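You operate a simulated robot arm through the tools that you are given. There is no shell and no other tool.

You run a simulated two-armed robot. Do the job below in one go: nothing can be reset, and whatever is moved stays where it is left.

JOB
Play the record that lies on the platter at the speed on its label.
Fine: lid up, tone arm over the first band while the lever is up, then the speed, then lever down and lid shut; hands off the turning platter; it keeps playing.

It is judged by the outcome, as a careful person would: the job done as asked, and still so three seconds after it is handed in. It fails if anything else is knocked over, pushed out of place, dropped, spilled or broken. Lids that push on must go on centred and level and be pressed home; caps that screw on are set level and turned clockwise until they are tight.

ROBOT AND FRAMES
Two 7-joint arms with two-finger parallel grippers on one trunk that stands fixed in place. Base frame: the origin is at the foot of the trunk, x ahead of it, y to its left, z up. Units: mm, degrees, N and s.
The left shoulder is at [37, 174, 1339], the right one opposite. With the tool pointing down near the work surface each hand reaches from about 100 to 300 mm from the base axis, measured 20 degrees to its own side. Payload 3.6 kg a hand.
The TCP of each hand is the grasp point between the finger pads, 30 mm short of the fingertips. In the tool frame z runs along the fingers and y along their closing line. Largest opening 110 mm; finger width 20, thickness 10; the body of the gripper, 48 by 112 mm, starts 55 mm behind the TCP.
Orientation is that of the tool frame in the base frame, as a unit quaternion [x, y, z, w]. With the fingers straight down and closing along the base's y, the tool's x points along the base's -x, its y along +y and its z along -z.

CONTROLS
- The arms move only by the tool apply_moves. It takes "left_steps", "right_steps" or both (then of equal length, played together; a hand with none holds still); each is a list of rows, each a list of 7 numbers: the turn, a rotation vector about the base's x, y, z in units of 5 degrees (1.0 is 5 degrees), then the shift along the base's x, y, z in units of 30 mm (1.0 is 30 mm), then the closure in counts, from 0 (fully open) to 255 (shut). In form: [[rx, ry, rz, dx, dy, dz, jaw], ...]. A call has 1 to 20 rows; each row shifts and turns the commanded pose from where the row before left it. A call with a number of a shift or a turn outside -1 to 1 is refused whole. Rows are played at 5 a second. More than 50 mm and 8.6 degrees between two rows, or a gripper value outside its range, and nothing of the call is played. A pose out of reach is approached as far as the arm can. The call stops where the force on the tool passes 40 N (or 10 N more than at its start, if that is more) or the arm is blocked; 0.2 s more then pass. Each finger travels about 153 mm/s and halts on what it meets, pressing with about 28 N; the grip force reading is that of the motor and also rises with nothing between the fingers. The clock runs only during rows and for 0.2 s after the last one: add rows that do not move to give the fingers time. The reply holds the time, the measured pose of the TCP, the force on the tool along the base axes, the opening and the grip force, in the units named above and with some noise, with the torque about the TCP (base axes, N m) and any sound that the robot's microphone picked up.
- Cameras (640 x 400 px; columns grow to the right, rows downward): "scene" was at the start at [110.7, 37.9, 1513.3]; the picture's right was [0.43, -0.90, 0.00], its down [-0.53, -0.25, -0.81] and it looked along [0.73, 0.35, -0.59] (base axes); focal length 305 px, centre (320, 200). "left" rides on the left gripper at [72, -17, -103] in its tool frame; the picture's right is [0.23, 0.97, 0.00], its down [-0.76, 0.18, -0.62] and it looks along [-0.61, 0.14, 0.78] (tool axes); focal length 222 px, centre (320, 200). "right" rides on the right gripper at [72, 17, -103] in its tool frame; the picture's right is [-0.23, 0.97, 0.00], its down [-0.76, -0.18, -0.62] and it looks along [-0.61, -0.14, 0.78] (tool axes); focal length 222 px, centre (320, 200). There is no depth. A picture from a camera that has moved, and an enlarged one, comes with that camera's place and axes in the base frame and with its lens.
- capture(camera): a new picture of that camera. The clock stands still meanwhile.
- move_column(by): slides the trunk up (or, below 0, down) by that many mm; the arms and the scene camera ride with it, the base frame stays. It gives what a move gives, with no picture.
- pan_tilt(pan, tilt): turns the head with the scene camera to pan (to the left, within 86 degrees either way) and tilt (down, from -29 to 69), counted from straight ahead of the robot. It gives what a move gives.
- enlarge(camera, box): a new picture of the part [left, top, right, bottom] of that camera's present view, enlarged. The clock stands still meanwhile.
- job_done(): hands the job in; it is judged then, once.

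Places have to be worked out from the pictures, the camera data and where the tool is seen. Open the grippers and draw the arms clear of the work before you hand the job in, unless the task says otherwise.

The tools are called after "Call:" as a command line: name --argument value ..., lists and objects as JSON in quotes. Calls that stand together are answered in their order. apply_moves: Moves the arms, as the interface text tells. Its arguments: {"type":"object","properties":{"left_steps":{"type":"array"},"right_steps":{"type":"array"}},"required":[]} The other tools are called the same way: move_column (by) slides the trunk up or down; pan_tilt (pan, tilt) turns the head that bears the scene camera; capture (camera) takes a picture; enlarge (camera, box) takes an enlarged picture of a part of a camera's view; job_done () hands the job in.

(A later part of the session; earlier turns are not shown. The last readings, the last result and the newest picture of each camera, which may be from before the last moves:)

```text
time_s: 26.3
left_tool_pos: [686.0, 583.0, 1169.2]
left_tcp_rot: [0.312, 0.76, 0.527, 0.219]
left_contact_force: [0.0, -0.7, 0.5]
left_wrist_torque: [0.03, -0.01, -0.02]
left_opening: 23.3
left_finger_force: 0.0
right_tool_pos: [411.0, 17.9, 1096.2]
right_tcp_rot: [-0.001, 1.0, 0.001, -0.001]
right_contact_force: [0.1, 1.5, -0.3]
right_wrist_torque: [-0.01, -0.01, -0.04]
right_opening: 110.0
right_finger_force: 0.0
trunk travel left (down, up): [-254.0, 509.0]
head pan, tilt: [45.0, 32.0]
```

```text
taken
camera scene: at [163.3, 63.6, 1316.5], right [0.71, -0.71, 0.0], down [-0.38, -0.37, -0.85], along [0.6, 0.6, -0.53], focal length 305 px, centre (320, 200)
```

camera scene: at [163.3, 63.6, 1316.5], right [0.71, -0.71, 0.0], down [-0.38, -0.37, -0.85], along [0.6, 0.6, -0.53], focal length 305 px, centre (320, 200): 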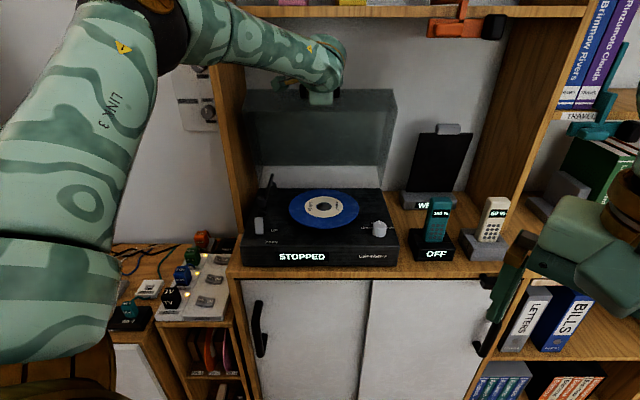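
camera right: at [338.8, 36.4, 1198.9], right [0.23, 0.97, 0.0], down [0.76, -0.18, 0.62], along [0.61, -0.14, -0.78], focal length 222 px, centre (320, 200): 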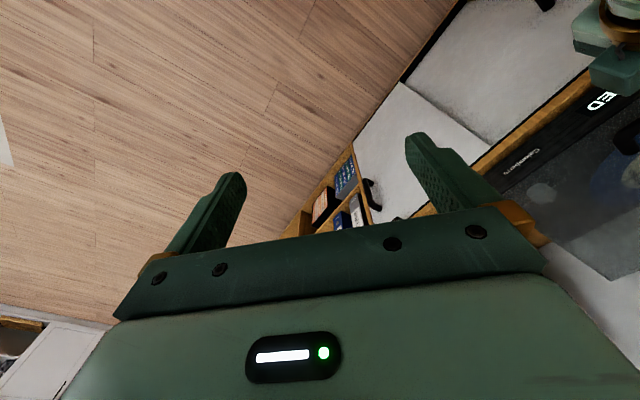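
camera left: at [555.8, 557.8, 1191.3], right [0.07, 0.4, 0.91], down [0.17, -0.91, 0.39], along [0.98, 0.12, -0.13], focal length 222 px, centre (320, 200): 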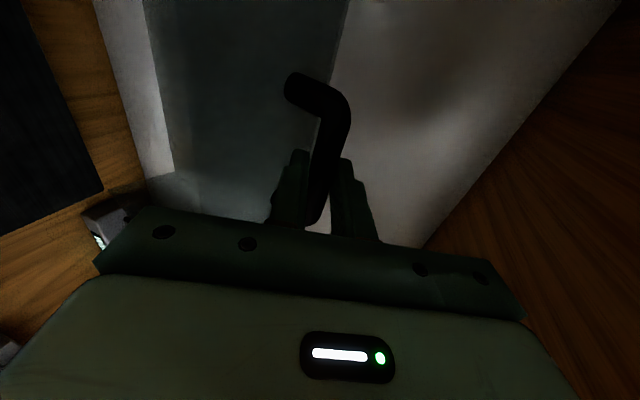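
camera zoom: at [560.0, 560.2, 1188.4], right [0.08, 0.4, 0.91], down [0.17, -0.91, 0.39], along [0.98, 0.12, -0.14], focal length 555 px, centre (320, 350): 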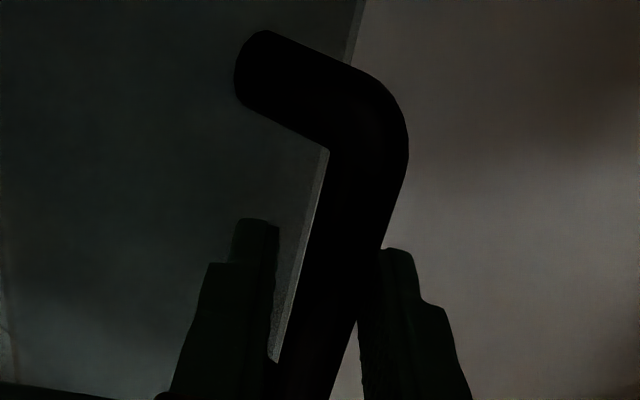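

Forces are zero, so the lid stands by itself at its stop. I open the jaws further, wait a second, and begin backing off slowly.

Call:
apply_moves --left_steps '[[0, 0, 0, 0, 0, 0, 172], [0, 0, 0, 0, 0, 0, 172], [0, 0, 0, 0, 0, 0, 172], [0, 0, 0, -0.15, -0.15, 0.05, 172], [0, 0, 0, -0.15, -0.15, 0.05, 172], [0, 0, 0, 0, 0, 0, 172], [0, 0, 0, 0, 0, 0, 172]]'

Call:
enlarge --camera "left" --box '[200, 60, 440, 220]'

```text
time_s: 27.9
left_tool_pos: [676.0, 573.3, 1172.9]
left_tcp_rot: [0.312, 0.76, 0.526, 0.22]
left_contact_force: [-0.4, 0.7, 3.3]
left_wrist_torque: [0.02, -0.04, -0.03]
left_opening: 34.1
left_finger_force: 0.1
right_tool_pos: [411.1, 18.6, 1095.8]
right_tcp_rot: [0.0, 1.0, 0.0, 0.0]
right_contact_force: [-0.8, 0.5, 1.0]
right_wrist_torque: [0.02, 0.02, 0.01]
right_opening: 110.1
right_finger_force: 0.1
trunk travel left (down, up): [-254.0, 509.0]
head pan, tilt: [45.0, 32.0]
```

```text
2.50 times, centred on (320, 140) of left
camera zoom: at [550.3, 550.6, 1191.5], right [0.08, 0.4, 0.91], down [0.17, -0.91, 0.39], along [0.98, 0.12, -0.14], focal length 555 px, centre (320, 350)
```

zoom: 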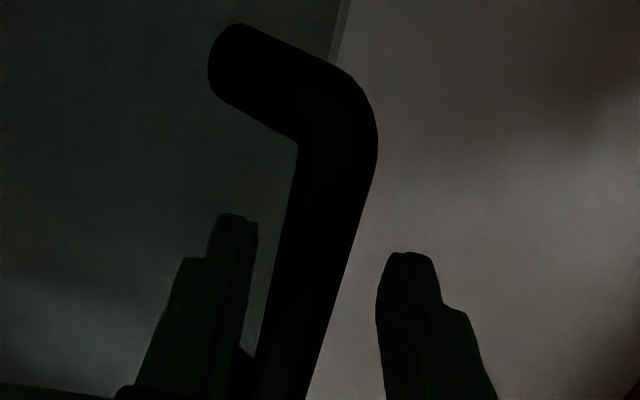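

The lower finger just brushes the lid face. I narrow the jaws slightly and withdraw straight back along the finger axis in small steps.

Call:
apply_moves --left_steps '[[0, 0, 0, 0, 0, 0.0, 184], [0, 0, 0, -0.15, -0.15, 0.09, 184], [0, 0, 0, -0.15, -0.15, 0.08, 184], [0, 0, 0, -0.2, -0.2, 0.1, 184], [0, 0, 0, -0.3, -0.3, 0.15, 184], [0, 0, 0, 0, 0, 0, 184]]'

Call:
capture --camera "left"

Call:
capture --camera "scene"

```text
time_s: 29.3
left_tool_pos: [651.9, 548.4, 1184.6]
left_tcp_rot: [0.312, 0.759, 0.527, 0.22]
left_contact_force: [-0.2, 0.1, -0.5]
left_wrist_torque: [0.01, 0.01, 0.01]
left_opening: 30.3
left_finger_force: 0.1
right_tool_pos: [412.2, 17.9, 1095.3]
right_tcp_rot: [0.0, 1.0, 0.0, -0.001]
right_contact_force: [-0.4, 0.2, 1.4]
right_wrist_torque: [-0.01, 0.01, -0.01]
right_opening: 110.0
right_finger_force: 0.1
trunk travel left (down, up): [-254.0, 509.0]
head pan, tilt: [45.0, 32.0]
```

```text
taken
camera left: at [527.3, 527.2, 1204.0], right [0.08, 0.4, 0.91], down [0.17, -0.91, 0.39], along [0.98, 0.12, -0.14], focal length 222 px, centre (320, 200)
```

left: 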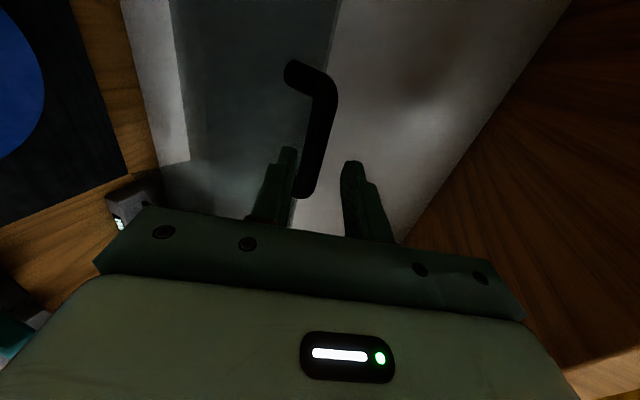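

```text
taken
camera scene: at [163.6, 63.9, 1316.4], right [0.71, -0.71, 0.0], down [-0.38, -0.37, -0.85], along [0.6, 0.6, -0.53], focal length 305 px, centre (320, 200)
```

scene: 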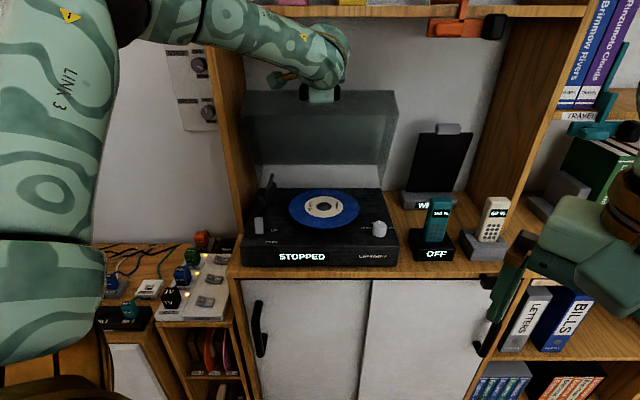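

The fingertips are now clear of the bar and the lid stays up. I back off further and inspect the deck's controls with the scene camera.

Call:
apply_moves --left_steps '[[0, 0, 0, -0.6, -0.6, 0.1, 184], [0, 0, 0, -0.7, -0.7, 0.1, 184], [0, 0, 0, -0.7, -0.7, 0, 184], [0, 0, 0, -0.7, -0.7, 0, 184], [0, 0, 0, -0.7, -0.7, 0, 184], [0, 0, 0, 0, 0, 0, 184]]'

Call:
enlarge --camera "scene" --box '[235, 165, 405, 270]'

Call:
enlarge --camera "scene" --box '[240, 165, 310, 250]'

Call:
enlarge --camera "scene" --box '[340, 205, 405, 250]'

Call:
capture --camera "left"

```text
time_s: 30.7
left_tool_pos: [550.9, 446.4, 1190.4]
left_tcp_rot: [0.313, 0.76, 0.526, 0.22]
left_contact_force: [-0.2, -0.2, -1.1]
left_wrist_torque: [0.01, 0.0, -0.01]
left_opening: 30.5
left_finger_force: 0.0
right_tool_pos: [410.4, 19.4, 1095.1]
right_tcp_rot: [0.0, 1.0, 0.0, -0.001]
right_contact_force: [-0.5, -0.4, 0.2]
right_wrist_torque: [-0.01, -0.02, 0.0]
right_opening: 109.9
right_finger_force: 0.0
trunk travel left (down, up): [-254.0, 509.0]
head pan, tilt: [45.0, 32.0]
```

```text
3.76 times, centred on (320, 218) of scene
camera zoom: at [163.6, 63.9, 1316.4], right [0.71, -0.71, 0.0], down [-0.38, -0.37, -0.85], along [0.6, 0.6, -0.53], focal length 1150 px, centre (320, 134)
```

zoom: 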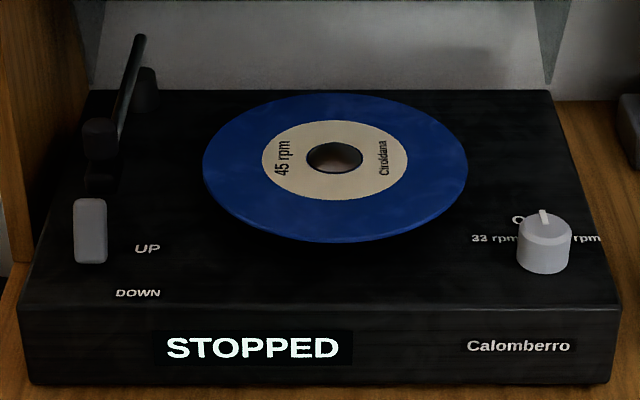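

```text
4.71 times, centred on (275, 208) of scene
camera zoom: at [163.6, 63.9, 1316.4], right [0.71, -0.71, 0.0], down [-0.38, -0.37, -0.85], along [0.6, 0.6, -0.53], focal length 1437 px, centre (532, 165)
```

zoom: 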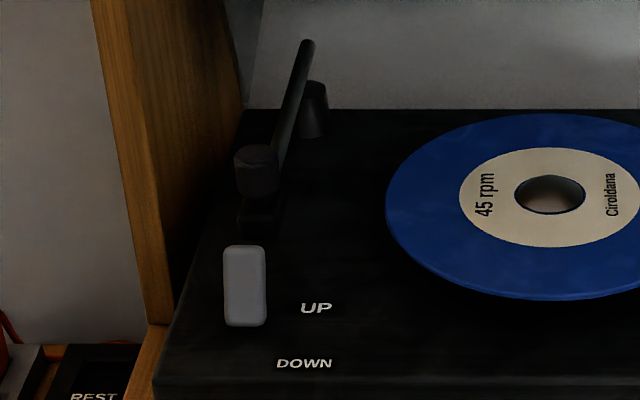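

```text
8.89 times, centred on (372, 228) of scene
camera zoom: at [163.6, 63.9, 1316.4], right [0.71, -0.71, 0.0], down [-0.38, -0.37, -0.85], along [0.6, 0.6, -0.53], focal length 2715 px, centre (-147, -44)
```

zoom: 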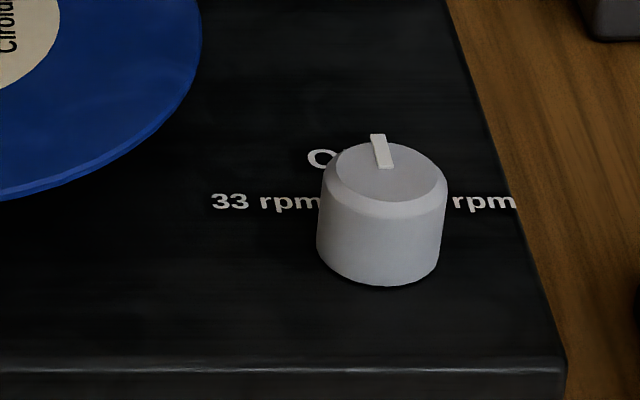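

```text
taken
camera left: at [426.0, 425.6, 1209.4], right [0.08, 0.4, 0.91], down [0.17, -0.91, 0.39], along [0.98, 0.12, -0.14], focal length 222 px, centre (320, 200)
```

left: 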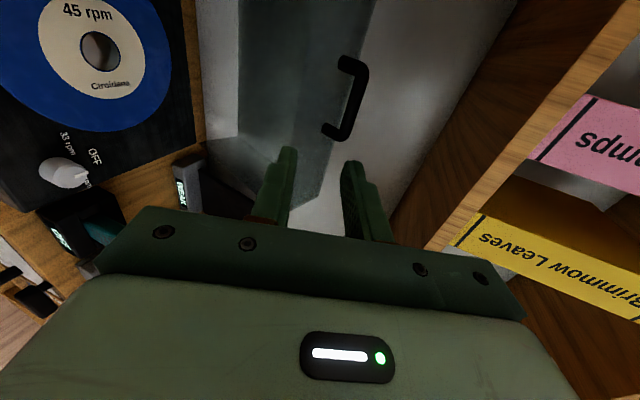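

The picture shows the knob pointing to OFF with 33 rpm on the left and 45 on the right, the lever near UP, and the tone arm along the left side on a front rest. I stand the left hand upright and back it off before turning it so its camera views the deck from the front.

Call:
apply_moves --left_steps '[[-0.7, 0.7, 0, -0.25, -0.25, 0, 184], [-0.7, 0.7, 0, -0.25, -0.25, 0, 184], [-0.7, 0.7, 0, -0.25, -0.25, 0, 184], [-0.7, 0.7, 0, -0.25, -0.25, 0, 184], [-0.7, 0.7, 0, -0.25, -0.25, 0, 184], [-0.7, 0.7, 0, -0.25, -0.25, 0, 184], [-0.7, 0.7, 0, -0.25, -0.25, 0, 184], [-0.7, 0.7, 0, -0.25, -0.25, 0, 184], [-0.7, 0.7, 0, -0.25, -0.25, 0, 184], [-0.7, 0.7, 0, -0.25, -0.25, 0, 184], [-0.7, 0.7, 0, 0, 0, 0, 184], [-0.7, 0.7, 0, 0, 0, 0, 184], [-0.7, 0.7, 0, 0, 0, 0, 184], [-0.7, 0.7, 0, 0, 0, 0, 184], [0, 0, 0, 0, 0, 0, 184]]'

Call:
apply_moves --left_steps '[[0, 0, 1, 0, 0, 0, 184], [0, 0, 1, 0, 0, 0, 184], [0, 0, 1, 0, 0, 0, 184], [0, 0, 1, 0, 0, 0, 184], [0, 0, 1, 0, 0, 0, 184], [0, 0, 1, 0, 0, 0, 184], [0, 0, 1, 0, 0, 0, 184], [0, 0, 1, 0, 0, 0, 184], [0, 0, 1, 0, 0, 0, 184], [0, 0, 1, 0, 0, 0, 184], [0, 0, 1, 0, 0, 0, 184], [0, 0, 1, 0, 0, 0, 184], [0, 0, 1, 0, 0, 0, 184], [0, 0, 1, 0, 0, 0, 184], [0, 0, 1, 0, 0, 0, 184], [0, 0, 1, 0, 0, 0, 184], [0, 0, 1, 0, 0, 0, 184], [0, 0, 1, 0, 0, 0, 184], [0, 0, 0, 0, 0, 0, 184]]'

Call:
capture --camera "scene"

Call:
capture --camera "left"

```text
time_s: 33.9
left_tool_pos: [475.7, 374.4, 1190.8]
left_tcp_rot: [0.379, 0.925, 0.023, 0.011]
left_contact_force: [0.6, -0.6, 0.1]
left_wrist_torque: [-0.02, 0.03, 0.0]
left_opening: 30.6
left_finger_force: 0.1
right_tool_pos: [411.6, 17.5, 1096.3]
right_tcp_rot: [0.001, 1.0, 0.0, -0.001]
right_contact_force: [-0.7, -0.5, 0.5]
right_wrist_torque: [-0.02, -0.03, 0.02]
right_opening: 109.9
right_finger_force: 0.1
trunk travel left (down, up): [-254.0, 509.0]
head pan, tilt: [45.0, 32.0]
```

```text
time_s: 37.9
left_tool_pos: [470.2, 446.9, 1196.4]
left_tcp_rot: [-0.162, 0.986, 0.035, 0.01]
left_contact_force: [-0.1, -0.1, -0.2]
left_wrist_torque: [0.02, 0.0, -0.02]
left_opening: 30.5
left_finger_force: 0.1
left hand out of reach, approached as far as the arm can: row 1, 3, 4, 5, 6, 8, 10, 11, 12, 14, 16, 18
right_tool_pos: [412.0, 17.2, 1095.8]
right_tcp_rot: [0.0, 1.0, 0.0, 0.0]
right_contact_force: [0.1, 0.4, 0.1]
right_wrist_torque: [0.01, 0.0, 0.01]
right_opening: 110.1
right_finger_force: 0.1
trunk travel left (down, up): [-254.0, 509.0]
head pan, tilt: [45.0, 32.0]
```

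```text
taken
camera scene: at [163.3, 63.6, 1316.5], right [0.71, -0.71, 0.0], down [-0.38, -0.37, -0.85], along [0.6, 0.6, -0.53], focal length 305 px, centre (320, 200)
```

scene: 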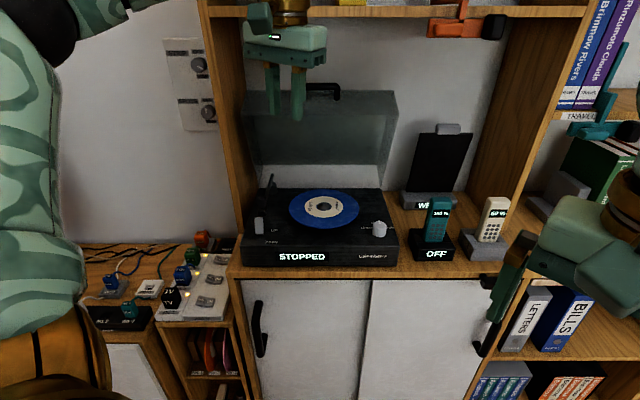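

```text
taken
camera left: at [404.6, 398.3, 1295.3], right [-0.53, 0.85, 0.06], down [0.66, 0.37, 0.66], along [0.54, 0.39, -0.75], focal length 222 px, centre (320, 200)
```

left: 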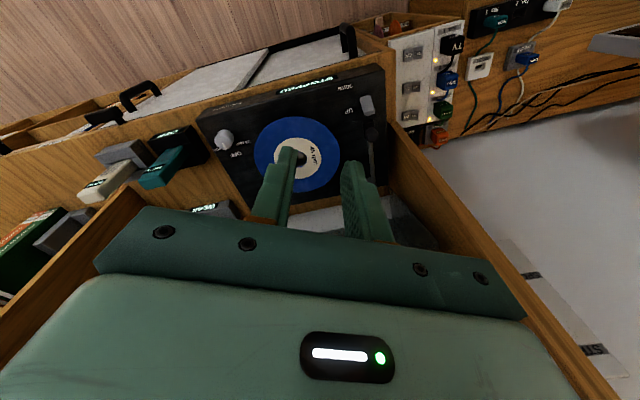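

The wrist turned to about ψ=+19°, which gives a good top view of the deck. I enlarge the tone arm, lever and knob areas.

Call:
enlarge --camera "left" --box '[300, 60, 400, 240]'

Call:
enlarge --camera "left" --box '[190, 60, 400, 220]'

```text
2.22 times, centred on (350, 150) of left
camera zoom: at [404.6, 398.3, 1295.3], right [-0.53, 0.85, 0.06], down [0.66, 0.37, 0.66], along [0.54, 0.39, -0.75], focal length 494 px, centre (253, 311)
```

zoom: 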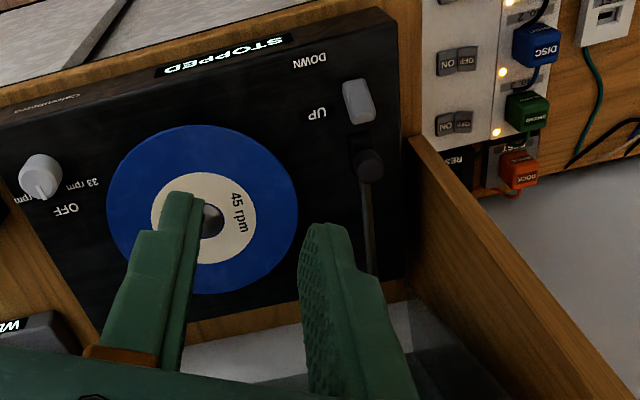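

```text
2.50 times, centred on (295, 140) of left
camera zoom: at [404.6, 398.3, 1295.3], right [-0.53, 0.85, 0.06], down [0.66, 0.37, 0.66], along [0.54, 0.39, -0.75], focal length 555 px, centre (382, 350)
```

zoom: 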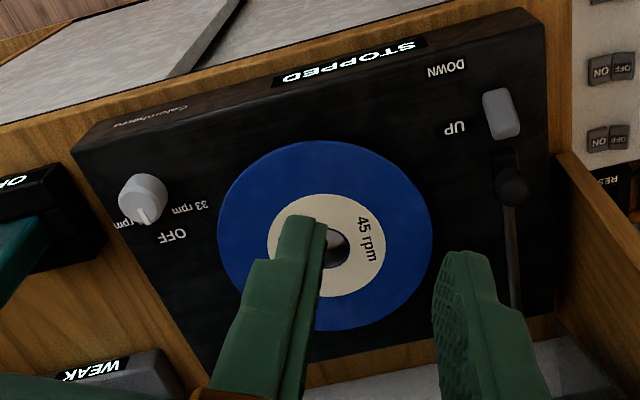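

The finger hides the tone arm's rear. I shift the left hand to the right and a little lower to see the whole tone arm.

Call:
apply_moves --left_steps '[[0, 0, 0, 0.6, -0.6, -0.5, 184], [0, 0, 0, 0.6, -0.6, -0.5, 184], [0, 0, 0, 0.6, -0.6, -0.5, 184], [0, 0, 0, 0, 0, 0, 184]]'

Call:
enlarge --camera "left" --box '[300, 40, 500, 240]'

Call:
capture --camera "left"

```text
time_s: 38.9
left_tool_pos: [521.6, 392.5, 1154.4]
left_tcp_rot: [-0.163, 0.986, 0.035, 0.012]
left_contact_force: [-0.6, 0.0, -0.1]
left_wrist_torque: [0.01, -0.02, 0.02]
left_opening: 30.3
left_finger_force: 0.0
right_tool_pos: [410.4, 18.5, 1095.6]
right_tcp_rot: [0.0, 1.0, 0.0, 0.0]
right_contact_force: [1.1, -0.2, -0.7]
right_wrist_torque: [0.0, -0.03, -0.02]
right_opening: 110.0
right_finger_force: 0.1
trunk travel left (down, up): [-254.0, 509.0]
head pan, tilt: [45.0, 32.0]
```

```text
2.00 times, centred on (400, 140) of left
camera zoom: at [456.3, 346.1, 1252.5], right [-0.53, 0.85, 0.06], down [0.66, 0.37, 0.66], along [0.54, 0.39, -0.75], focal length 444 px, centre (160, 320)
```

zoom: 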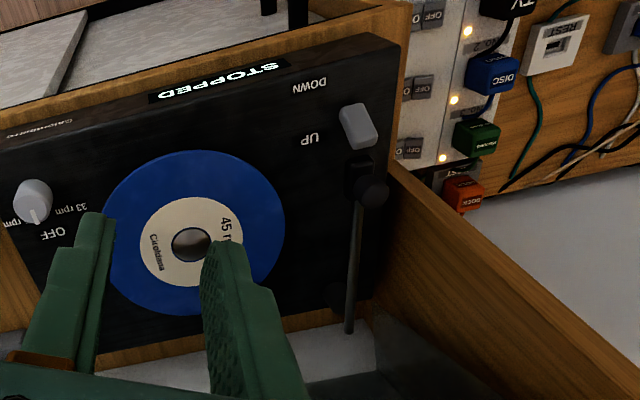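

```text
taken
camera left: at [456.3, 346.1, 1252.5], right [-0.53, 0.85, 0.06], down [0.66, 0.37, 0.66], along [0.54, 0.39, -0.75], focal length 222 px, centre (320, 200)
```

left: 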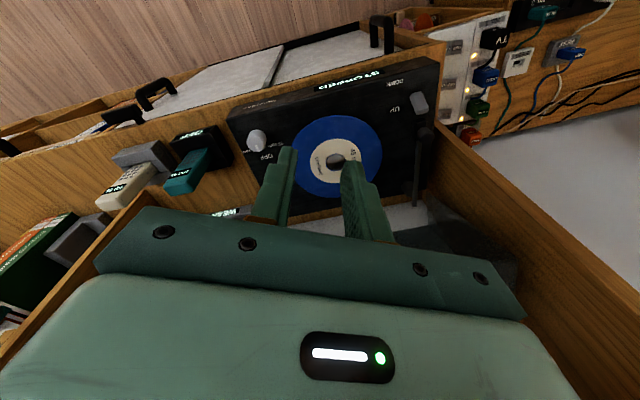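

I zoom tightly on the tone arm from both cameras to decide which end is the pivot.

Call:
enlarge --camera "left" --box '[390, 80, 450, 220]'

Call:
enlarge --camera "left" --box '[395, 85, 445, 150]'

Call:
enlarge --camera "left" --box '[395, 145, 445, 215]'

Call:
enlarge --camera "scene" --box '[248, 168, 288, 240]'

```text
2.86 times, centred on (420, 150) of left
camera zoom: at [456.3, 346.1, 1252.5], right [-0.53, 0.85, 0.06], down [0.66, 0.37, 0.66], along [0.54, 0.39, -0.75], focal length 635 px, centre (34, 343)
```

zoom: 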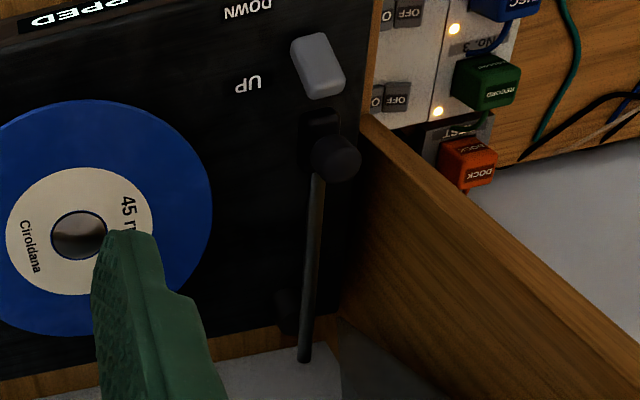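

```text
6.15 times, centred on (420, 118) of left
camera zoom: at [456.3, 346.1, 1252.5], right [-0.53, 0.85, 0.06], down [0.66, 0.37, 0.66], along [0.54, 0.39, -0.75], focal length 1367 px, centre (-295, 708)
```

zoom: 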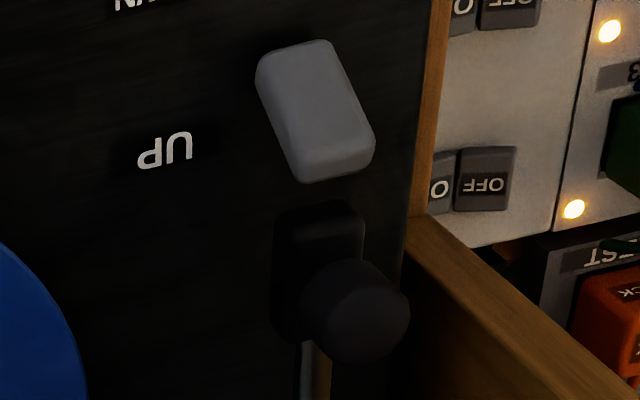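

```text
5.71 times, centred on (420, 180) of left
camera zoom: at [456.3, 346.1, 1252.5], right [-0.53, 0.85, 0.06], down [0.66, 0.37, 0.66], along [0.54, 0.39, -0.75], focal length 1269 px, centre (-251, 314)
```

zoom: 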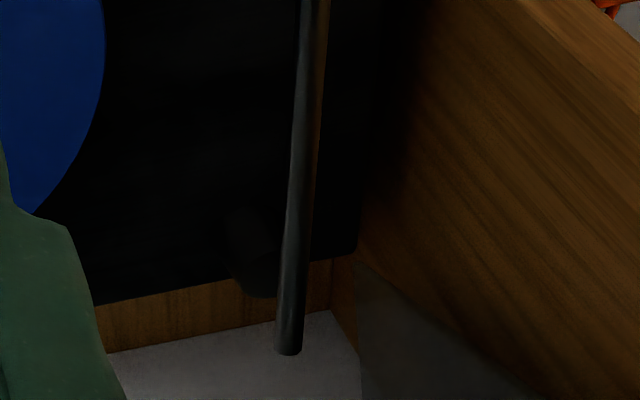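

```text
5.56 times, centred on (268, 204) of scene
camera zoom: at [162.8, 64.2, 1316.6], right [0.71, -0.71, 0.0], down [-0.37, -0.38, -0.85], along [0.6, 0.6, -0.53], focal length 1697 px, centre (609, 178)
```

zoom: 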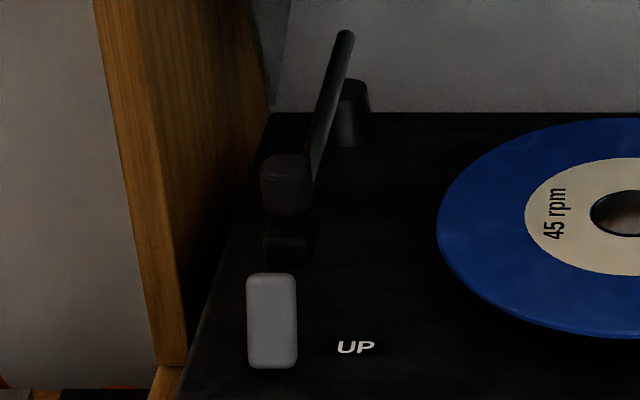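

From triangulation: the tube's rear tail is at (u −67, v 938, z 915), a finger knob sits on the head at (u −64, v 755, z 941), and the pivot post is at the back near v≈903. The lever leans back toward UP (top at v≈727, z≈911). I move the left hand closer for a detailed view of the head and record.

Call:
apply_moves --left_steps '[[0, 0, 0, 0.13, 0.6, -0.8, 184], [0, 0, 0, 0.13, 0.6, -0.8, 184], [0, 0, 0, 0.13, 0.6, -0.8, 184], [0, 0, 0, 0.13, 0.6, -0.8, 184], [0, 0, 0, 0, 0, -0.8, 184], [0, 0, 0, 0, 0, 0, 184]]'

Call:
capture --camera "left"

Call:
enlarge --camera "left" --box '[380, 60, 520, 240]'

Call:
enlarge --camera "left" --box '[180, 20, 440, 200]'

```text
time_s: 40.3
left_tool_pos: [539.3, 463.5, 1032.7]
left_tcp_rot: [-0.162, 0.986, 0.035, 0.011]
left_contact_force: [0.3, 0.7, 1.0]
left_wrist_torque: [0.0, 0.01, 0.02]
left_opening: 30.8
left_finger_force: 0.0
right_tool_pos: [411.0, 19.1, 1096.1]
right_tcp_rot: [0.0, 1.0, -0.001, -0.001]
right_contact_force: [0.4, 0.1, -0.1]
right_wrist_torque: [-0.04, 0.0, -0.02]
right_opening: 109.8
right_finger_force: 0.0
trunk travel left (down, up): [-254.0, 509.0]
head pan, tilt: [45.0, 32.0]
```

```text
taken
camera left: at [473.6, 416.1, 1132.7], right [-0.53, 0.85, 0.06], down [0.66, 0.36, 0.66], along [0.54, 0.39, -0.75], focal length 222 px, centre (320, 200)
```

left: 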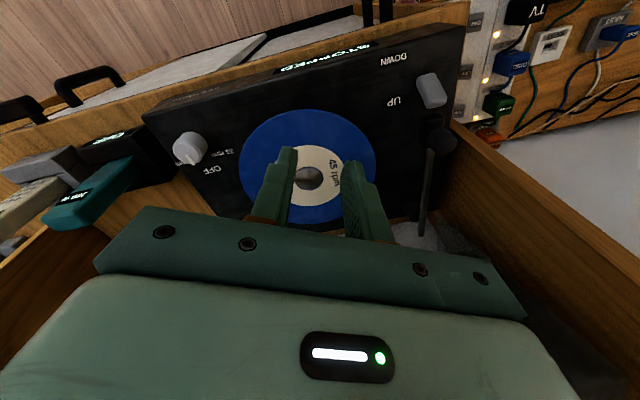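

```text
2.22 times, centred on (450, 150) of left
camera zoom: at [473.6, 416.1, 1132.7], right [-0.53, 0.85, 0.06], down [0.66, 0.36, 0.66], along [0.54, 0.39, -0.75], focal length 494 px, centre (31, 311)
```

zoom: 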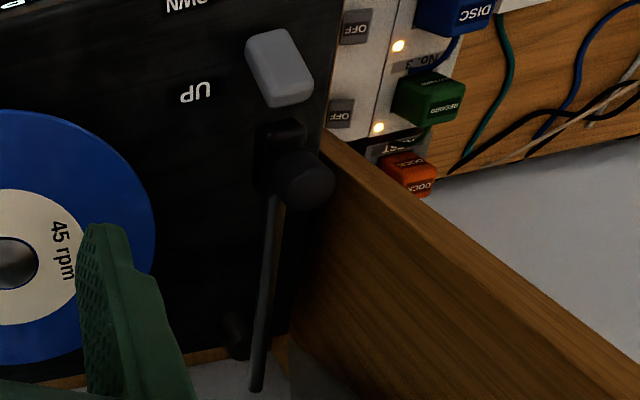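

```text
2.22 times, centred on (310, 110) of left
camera zoom: at [473.6, 416.1, 1132.7], right [-0.53, 0.85, 0.06], down [0.66, 0.36, 0.66], along [0.54, 0.39, -0.75], focal length 494 px, centre (342, 400)
```

zoom: 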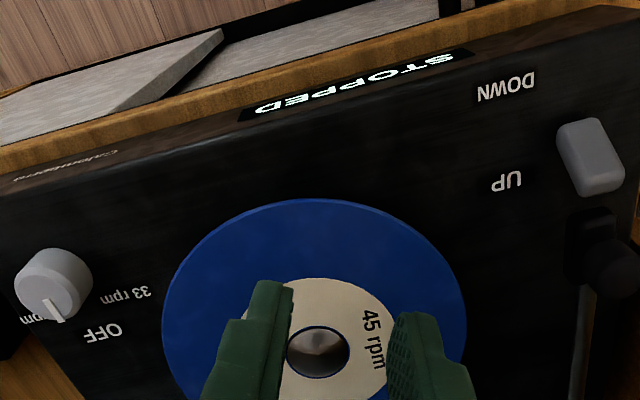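

The head is a floating block about 43×22 mm with the finger knob centred on top, so the pivot is at the rear and the head swings toward the record. I try turning the hand another 26° so the fingers would straddle the knob sideways.

Call:
apply_moves --left_steps '[[0, 0, 1, 0, 0, 0, 184], [0, 0, 1, 0, 0, 0, 184], [0, 0, 1, 0, 0, 0, 184], [0, 0, 1, 0, 0, 0, 184], [0, 0, 1, 0, 0, 0, 184], [0, 0, 0, 0, 0, 0, 184]]'

Call:
capture --camera "scene"

```text
time_s: 41.7
left_tool_pos: [538.7, 462.6, 1033.0]
left_tcp_rot: [-0.373, 0.927, 0.036, 0.003]
left_contact_force: [0.5, 0.9, 0.1]
left_wrist_torque: [-0.02, -0.03, 0.0]
left_opening: 30.3
left_finger_force: 0.1
right_tool_pos: [410.7, 17.7, 1096.0]
right_tcp_rot: [0.0, 1.0, 0.0, -0.001]
right_contact_force: [0.0, 0.2, -0.3]
right_wrist_torque: [-0.03, 0.03, -0.01]
right_opening: 109.8
right_finger_force: 0.0
trunk travel left (down, up): [-254.0, 509.0]
head pan, tilt: [45.0, 32.0]
```

```text
taken
camera scene: at [163.3, 63.8, 1316.5], right [0.71, -0.71, 0.0], down [-0.38, -0.37, -0.85], along [0.6, 0.6, -0.53], focal length 305 px, centre (320, 200)
```

scene: 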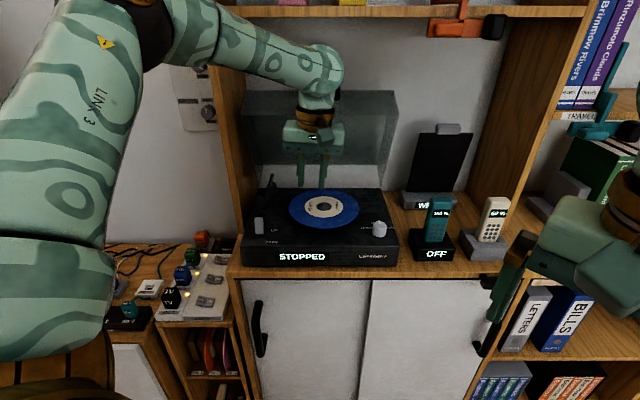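

The hand now reaches ψ≈44°, so the jaws close along the player's width. I level its small tilt and move above the tone arm's finger knob (u −64, v 755) with the tips still above it.

Call:
apply_moves --left_steps '[[-0.4, -0.12, 0, -0.333, 0.778, -0.22, 162], [-0.39, -0.12, 0, -0.333, 0.778, -0.22, 162], [0, 0, 0, -0.333, 0.778, -0.22, 162], [0, 0, 0, -0.333, 0.778, -0.22, 162], [0, 0, 0, -0.333, 0.778, -0.22, 162], [0, 0, 0, 0, 0, 0, 162]]'

Call:
enlarge --camera "scene" --box '[215, 120, 345, 250]'

Call:
enlarge --camera "left" --box '[220, 100, 460, 240]'

```text
time_s: 43.1
left_tool_pos: [491.3, 581.4, 1000.5]
left_tcp_rot: [-0.372, 0.928, 0.001, 0.001]
left_contact_force: [0.0, 0.5, 0.4]
left_wrist_torque: [-0.02, 0.03, 0.0]
left_opening: 40.2
left_finger_force: 0.0
right_tool_pos: [411.3, 18.2, 1096.2]
right_tcp_rot: [0.0, 1.0, -0.001, -0.001]
right_contact_force: [-0.2, 0.1, -0.4]
right_wrist_torque: [-0.01, 0.03, 0.0]
right_opening: 110.0
right_finger_force: 0.0
trunk travel left (down, up): [-254.0, 509.0]
head pan, tilt: [45.0, 32.0]
```

```text
3.08 times, centred on (280, 185) of scene
camera zoom: at [163.4, 63.4, 1316.5], right [0.71, -0.71, 0.0], down [-0.38, -0.37, -0.85], along [0.6, 0.6, -0.53], focal length 940 px, centre (443, 246)
```

zoom: 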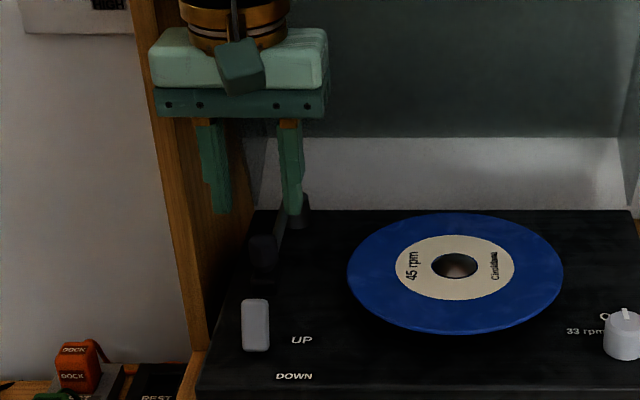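

```text
2.67 times, centred on (340, 170) of left
camera zoom: at [448.8, 517.7, 1103.5], right [-0.84, 0.55, 0.0], down [0.43, 0.65, 0.62], along [0.34, 0.52, -0.78], focal length 592 px, centre (267, 280)
```

zoom: 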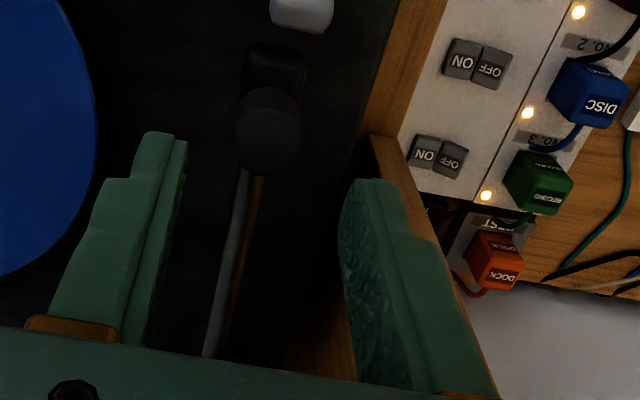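

The knob (about 19–20 mm wide) lies centred between the fingers. I descend so the tips flank knob and head, at tip height z≈928.

Call:
apply_moves --left_steps '[[0, 0, 0, -0.06, -0.06, -0.5, 162], [0, 0, 0, -0.06, -0.06, -0.5, 162], [0, 0, 0, 0, 0, -0.4, 162], [0, 0, 0, 0, 0, 0, 162]]'

Call:
enlarge --camera "left" --box '[220, 100, 460, 240]'

Call:
enlarge --camera "scene" --box '[215, 140, 345, 250]'

```text
time_s: 44.1
left_tool_pos: [485.6, 577.0, 956.8]
left_tcp_rot: [-0.372, 0.928, 0.002, 0.0]
left_contact_force: [-0.1, -1.1, 0.1]
left_wrist_torque: [-0.01, -0.02, -0.03]
left_opening: 40.3
left_finger_force: 0.0
right_tool_pos: [410.5, 17.2, 1096.6]
right_tcp_rot: [-0.001, 1.0, 0.001, -0.001]
right_contact_force: [-0.2, 0.5, 0.2]
right_wrist_torque: [0.0, 0.0, -0.02]
right_opening: 110.2
right_finger_force: 0.1
trunk travel left (down, up): [-254.0, 509.0]
head pan, tilt: [45.0, 32.0]
```

```text
2.67 times, centred on (340, 170) of left
camera zoom: at [444.3, 514.0, 1060.4], right [-0.84, 0.55, 0.0], down [0.43, 0.65, 0.62], along [0.34, 0.52, -0.78], focal length 592 px, centre (267, 280)
```

zoom: 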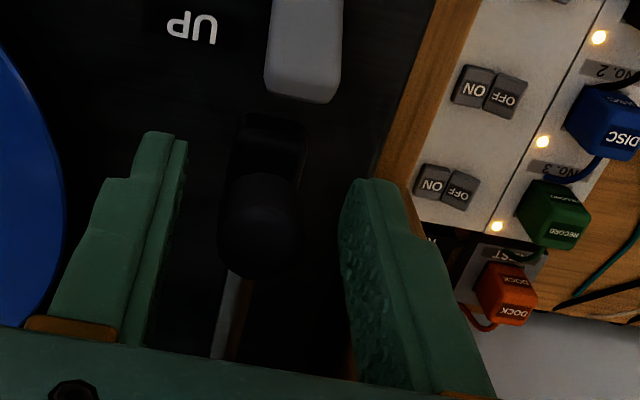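

```text
3.64 times, centred on (280, 195) of scene
camera zoom: at [163.2, 63.7, 1316.5], right [0.71, -0.71, 0.0], down [-0.38, -0.37, -0.85], along [0.6, 0.6, -0.53], focal length 1111 px, centre (466, 218)
```

zoom: 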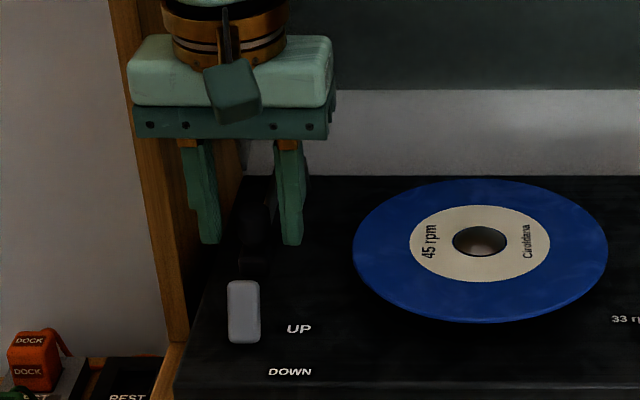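

The knob is caged between the fingers. I narrow the jaws loosely around it and swing the head slowly toward the record, first about 30 mm.

Call:
apply_moves --left_steps '[[0, 0, 0, 0, 0, 0, 188], [0, 0, 0, 0.13, -0.13, 0, 188], [0, 0, 0, 0.14, -0.12, 0, 188], [0, 0, 0, 0.15, -0.12, 0, 188], [0, 0, 0, 0.15, -0.11, 0, 188], [0, 0, 0, 0.16, -0.11, 0, 188], [0, 0, 0, 0, 0, 0, 188]]'

Call:
enlarge --camera "left" --box '[220, 100, 460, 240]'

Call:
enlarge --camera "scene" --box '[215, 140, 345, 250]'

```text
time_s: 45.7
left_tool_pos: [508.8, 558.7, 958.3]
left_tcp_rot: [-0.372, 0.928, 0.001, 0.0]
left_contact_force: [0.7, 1.4, 0.2]
left_wrist_torque: [0.02, 0.0, 0.02]
left_opening: 28.7
left_finger_force: 0.0
right_tool_pos: [410.6, 18.0, 1096.8]
right_tcp_rot: [0.0, 1.0, 0.0, -0.001]
right_contact_force: [-0.6, 0.7, 0.7]
right_wrist_torque: [-0.02, -0.04, -0.04]
right_opening: 109.9
right_finger_force: 0.0
trunk travel left (down, up): [-254.0, 509.0]
head pan, tilt: [45.0, 32.0]
```

```text
2.67 times, centred on (340, 170) of left
camera zoom: at [466.6, 495.9, 1061.2], right [-0.84, 0.55, 0.0], down [0.43, 0.65, 0.62], along [0.34, 0.52, -0.78], focal length 592 px, centre (267, 280)
```

zoom: 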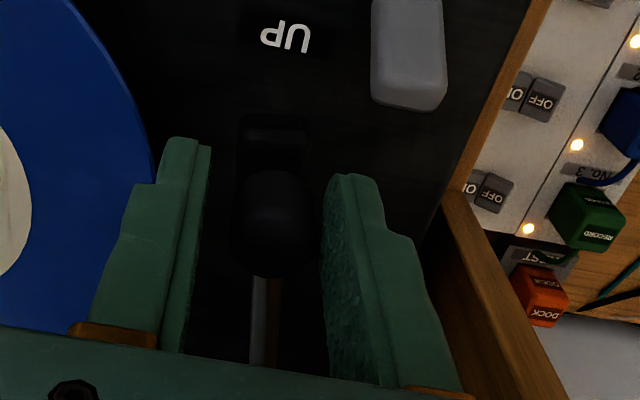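

```text
3.64 times, centred on (280, 195) of scene
camera zoom: at [163.2, 63.9, 1316.5], right [0.71, -0.71, 0.0], down [-0.38, -0.37, -0.85], along [0.6, 0.6, -0.53], focal length 1111 px, centre (466, 218)
```

zoom: 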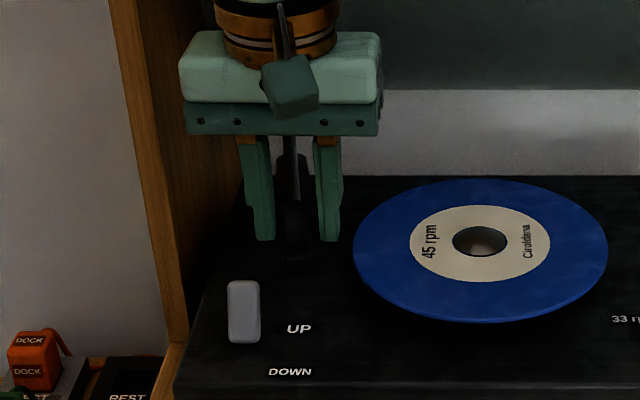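

The head follows freely. I look closely at the record surface to find where the first band begins.

Call:
enlarge --camera "scene" --box '[284, 180, 364, 236]'

Call:
capture --camera "left"

```text
7.14 times, centred on (324, 208) of scene
camera zoom: at [163.2, 63.9, 1316.5], right [0.71, -0.71, 0.0], down [-0.38, -0.37, -0.85], along [0.6, 0.6, -0.53], focal length 2182 px, centre (291, 143)
```

zoom: 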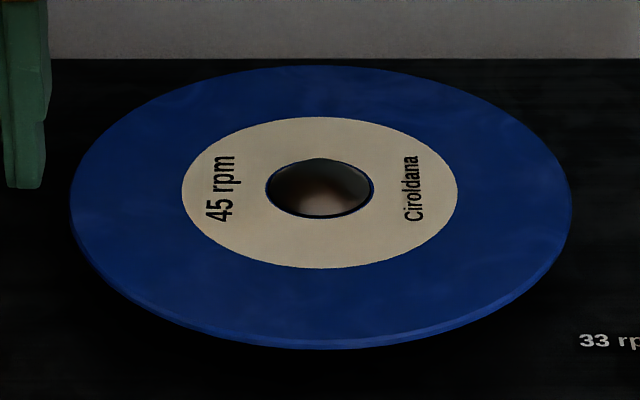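

```text
taken
camera left: at [466.6, 495.9, 1061.2], right [-0.84, 0.55, 0.0], down [0.43, 0.65, 0.62], along [0.34, 0.52, -0.78], focal length 222 px, centre (320, 200)
```

left: 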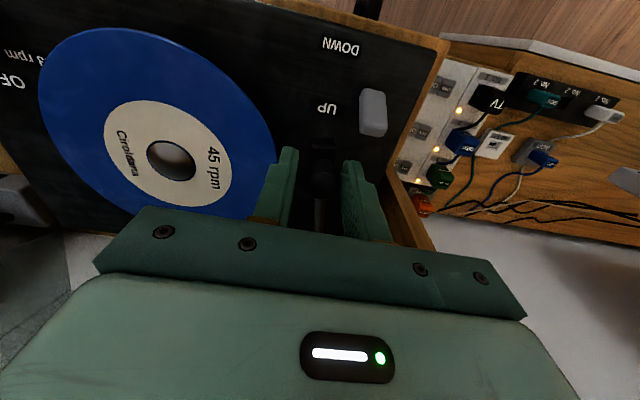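

No separate bands are visible, so I aim for the groove start a few millimetres in from the edge. With record centre ≈(81, 793), radius 87 and pivot ≈(−63, 903), the head needs to be near (7, 763), about 80 mm from centre. I swing it on slowly.

Call:
apply_moves --left_steps '[[0, 0, 0, 0.16, -0.108, 0, 188], [0, 0, 0, 0.164, -0.103, 0, 188], [0, 0, 0, 0.167, -0.097, 0, 188], [0, 0, 0, 0.17, -0.09, 0, 188], [0, 0, 0, 0.173, -0.084, 0, 188], [0, 0, 0, 0.177, -0.078, 0, 188], [0, 0, 0, 0, 0, 0, 188]]'

Call:
enlarge --camera "left" --box '[180, 60, 460, 240]'

Call:
enlarge --camera "scene" --box '[235, 150, 365, 250]'

```text
time_s: 47.3
left_tool_pos: [537.8, 542.9, 958.3]
left_tcp_rot: [-0.372, 0.928, 0.001, 0.001]
left_contact_force: [-0.2, 0.4, 1.2]
left_wrist_torque: [-0.01, 0.0, -0.06]
left_opening: 29.1
left_finger_force: 0.0
right_tool_pos: [411.5, 17.9, 1096.1]
right_tcp_rot: [0.0, 1.0, 0.0, -0.001]
right_contact_force: [-0.1, 0.0, -0.1]
right_wrist_torque: [-0.01, 0.01, -0.02]
right_opening: 110.2
right_finger_force: 0.1
trunk travel left (down, up): [-254.0, 509.0]
head pan, tilt: [45.0, 32.0]
```

```text
2.22 times, centred on (320, 150) of left
camera zoom: at [496.2, 479.7, 1060.8], right [-0.84, 0.55, 0.0], down [0.43, 0.65, 0.62], along [0.34, 0.52, -0.78], focal length 494 px, centre (320, 311)
```

zoom: 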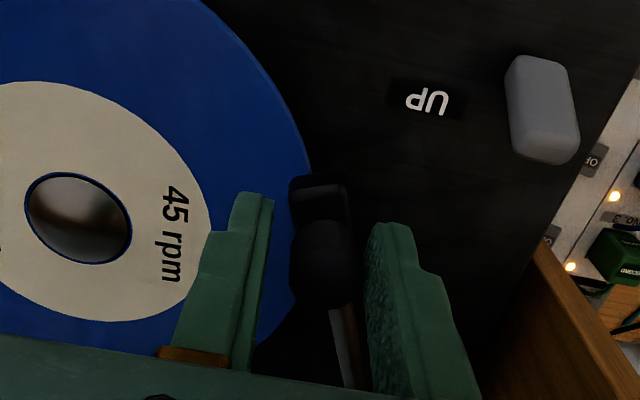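

```text
4.00 times, centred on (300, 200) of scene
camera zoom: at [163.2, 63.8, 1316.5], right [0.71, -0.71, 0.0], down [-0.38, -0.37, -0.85], along [0.6, 0.6, -0.53], focal length 1222 px, centre (400, 200)
```

zoom: 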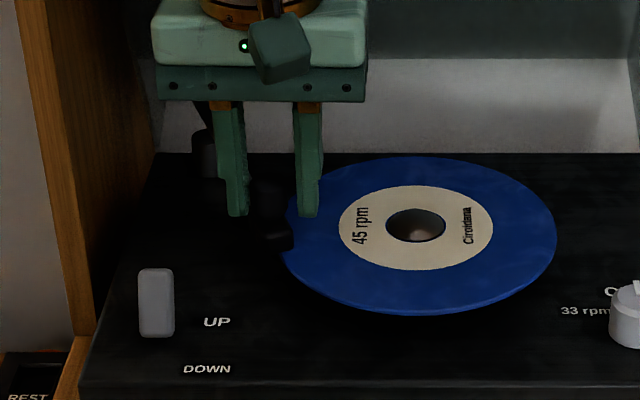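

By the left camera, the knob is at (−4, 761) and the record centre at (82, 793), so the head is 91 mm from centre. I advance another 12 mm along the arc.

Call:
apply_moves --left_steps '[[0, 0, 0, 0.122, -0.051, 0, 188], [0, 0, 0, 0.122, -0.051, 0, 188], [0, 0, 0, 0.122, -0.051, 0, 188], [0, 0, 0, 0, 0, 0, 188]]'

Call:
enlarge --camera "left" --box '[180, 60, 460, 240]'

Call:
enlarge --camera "scene" --box '[235, 150, 365, 250]'

```text
time_s: 48.3
left_tool_pos: [549.3, 537.7, 956.7]
left_tcp_rot: [-0.372, 0.928, 0.002, 0.001]
left_contact_force: [0.1, 0.0, 0.2]
left_wrist_torque: [-0.01, -0.01, -0.01]
left_opening: 28.9
left_finger_force: 0.0
right_tool_pos: [412.2, 18.0, 1096.4]
right_tcp_rot: [0.0, 1.0, 0.0, -0.001]
right_contact_force: [-0.6, 0.0, 0.2]
right_wrist_torque: [0.03, 0.03, 0.0]
right_opening: 110.2
right_finger_force: 0.1
trunk travel left (down, up): [-254.0, 509.0]
head pan, tilt: [45.0, 32.0]
```

```text
2.22 times, centred on (320, 150) of left
camera zoom: at [507.1, 474.1, 1059.9], right [-0.84, 0.55, 0.0], down [0.43, 0.65, 0.62], along [0.34, 0.52, -0.78], focal length 494 px, centre (320, 311)
```

zoom: 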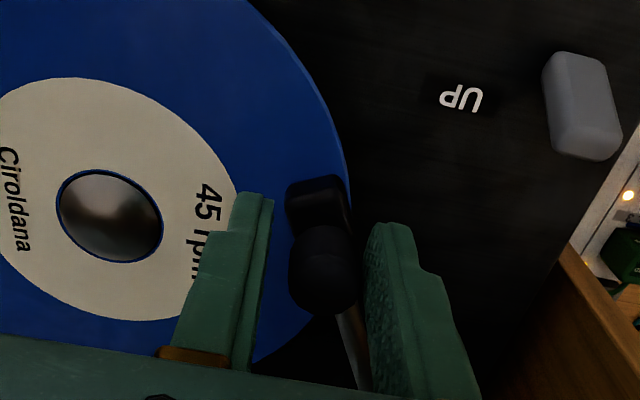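

```text
4.00 times, centred on (300, 200) of scene
camera zoom: at [163.3, 63.8, 1316.5], right [0.71, -0.71, 0.0], down [-0.38, -0.37, -0.85], along [0.6, 0.6, -0.53], focal length 1222 px, centre (400, 200)
```

zoom: 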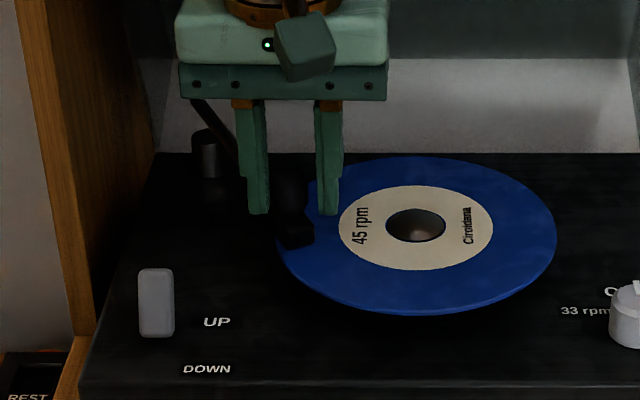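

The head is now over the record at about 79–80 mm from centre, some 7 mm inside the edge. I open the jaws slightly to let go and lift straight up.

Call:
apply_moves --left_steps '[[0, 0, 0, 0, 0, 0, 175], [0, 0, 0, 0, 0, 0, 168], [0, 0, 0, 0, 0, 0.4, 168], [0, 0, 0, 0, 0, 0.6, 168], [0, 0, 0, 0, 0, 0.8, 168], [0, 0, 0, 0, 0, 0.8, 168], [0, 0, 0, 0, 0, 0, 168]]'

Call:
enlarge --camera "left" --box '[180, 60, 460, 240]'

Call:
enlarge --camera "scene" --box '[235, 150, 365, 250]'

```text
time_s: 49.9
left_tool_pos: [549.3, 537.9, 1034.7]
left_tcp_rot: [-0.372, 0.928, 0.002, 0.0]
left_contact_force: [0.8, 0.2, -0.4]
left_wrist_torque: [-0.04, -0.01, -0.01]
left_opening: 37.5
left_finger_force: 0.1
right_tool_pos: [410.8, 17.4, 1096.3]
right_tcp_rot: [0.0, 1.0, 0.0, 0.0]
right_contact_force: [-0.4, 0.8, 1.0]
right_wrist_torque: [0.04, -0.02, -0.02]
right_opening: 110.2
right_finger_force: 0.0
trunk travel left (down, up): [-254.0, 509.0]
head pan, tilt: [45.0, 32.0]
```

```text
2.22 times, centred on (320, 150) of left
camera zoom: at [507.0, 474.9, 1137.5], right [-0.84, 0.55, 0.0], down [0.43, 0.65, 0.62], along [0.34, 0.52, -0.78], focal length 494 px, centre (320, 311)
```

zoom: 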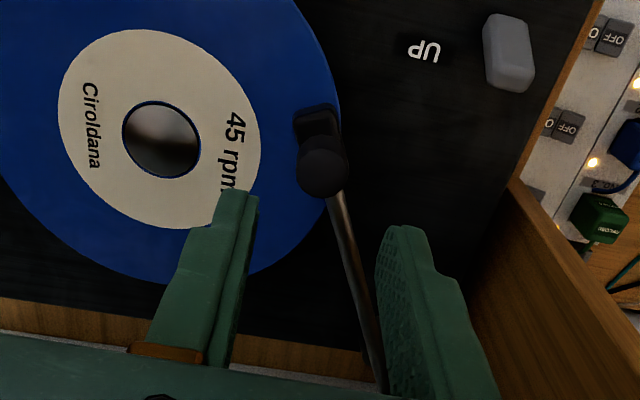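

```text
4.00 times, centred on (300, 200) of scene
camera zoom: at [163.5, 63.9, 1316.4], right [0.71, -0.71, 0.0], down [-0.38, -0.37, -0.85], along [0.6, 0.6, -0.53], focal length 1222 px, centre (400, 200)
```

zoom: 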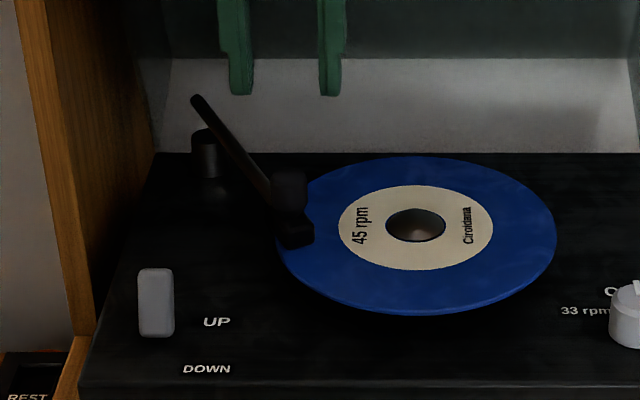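

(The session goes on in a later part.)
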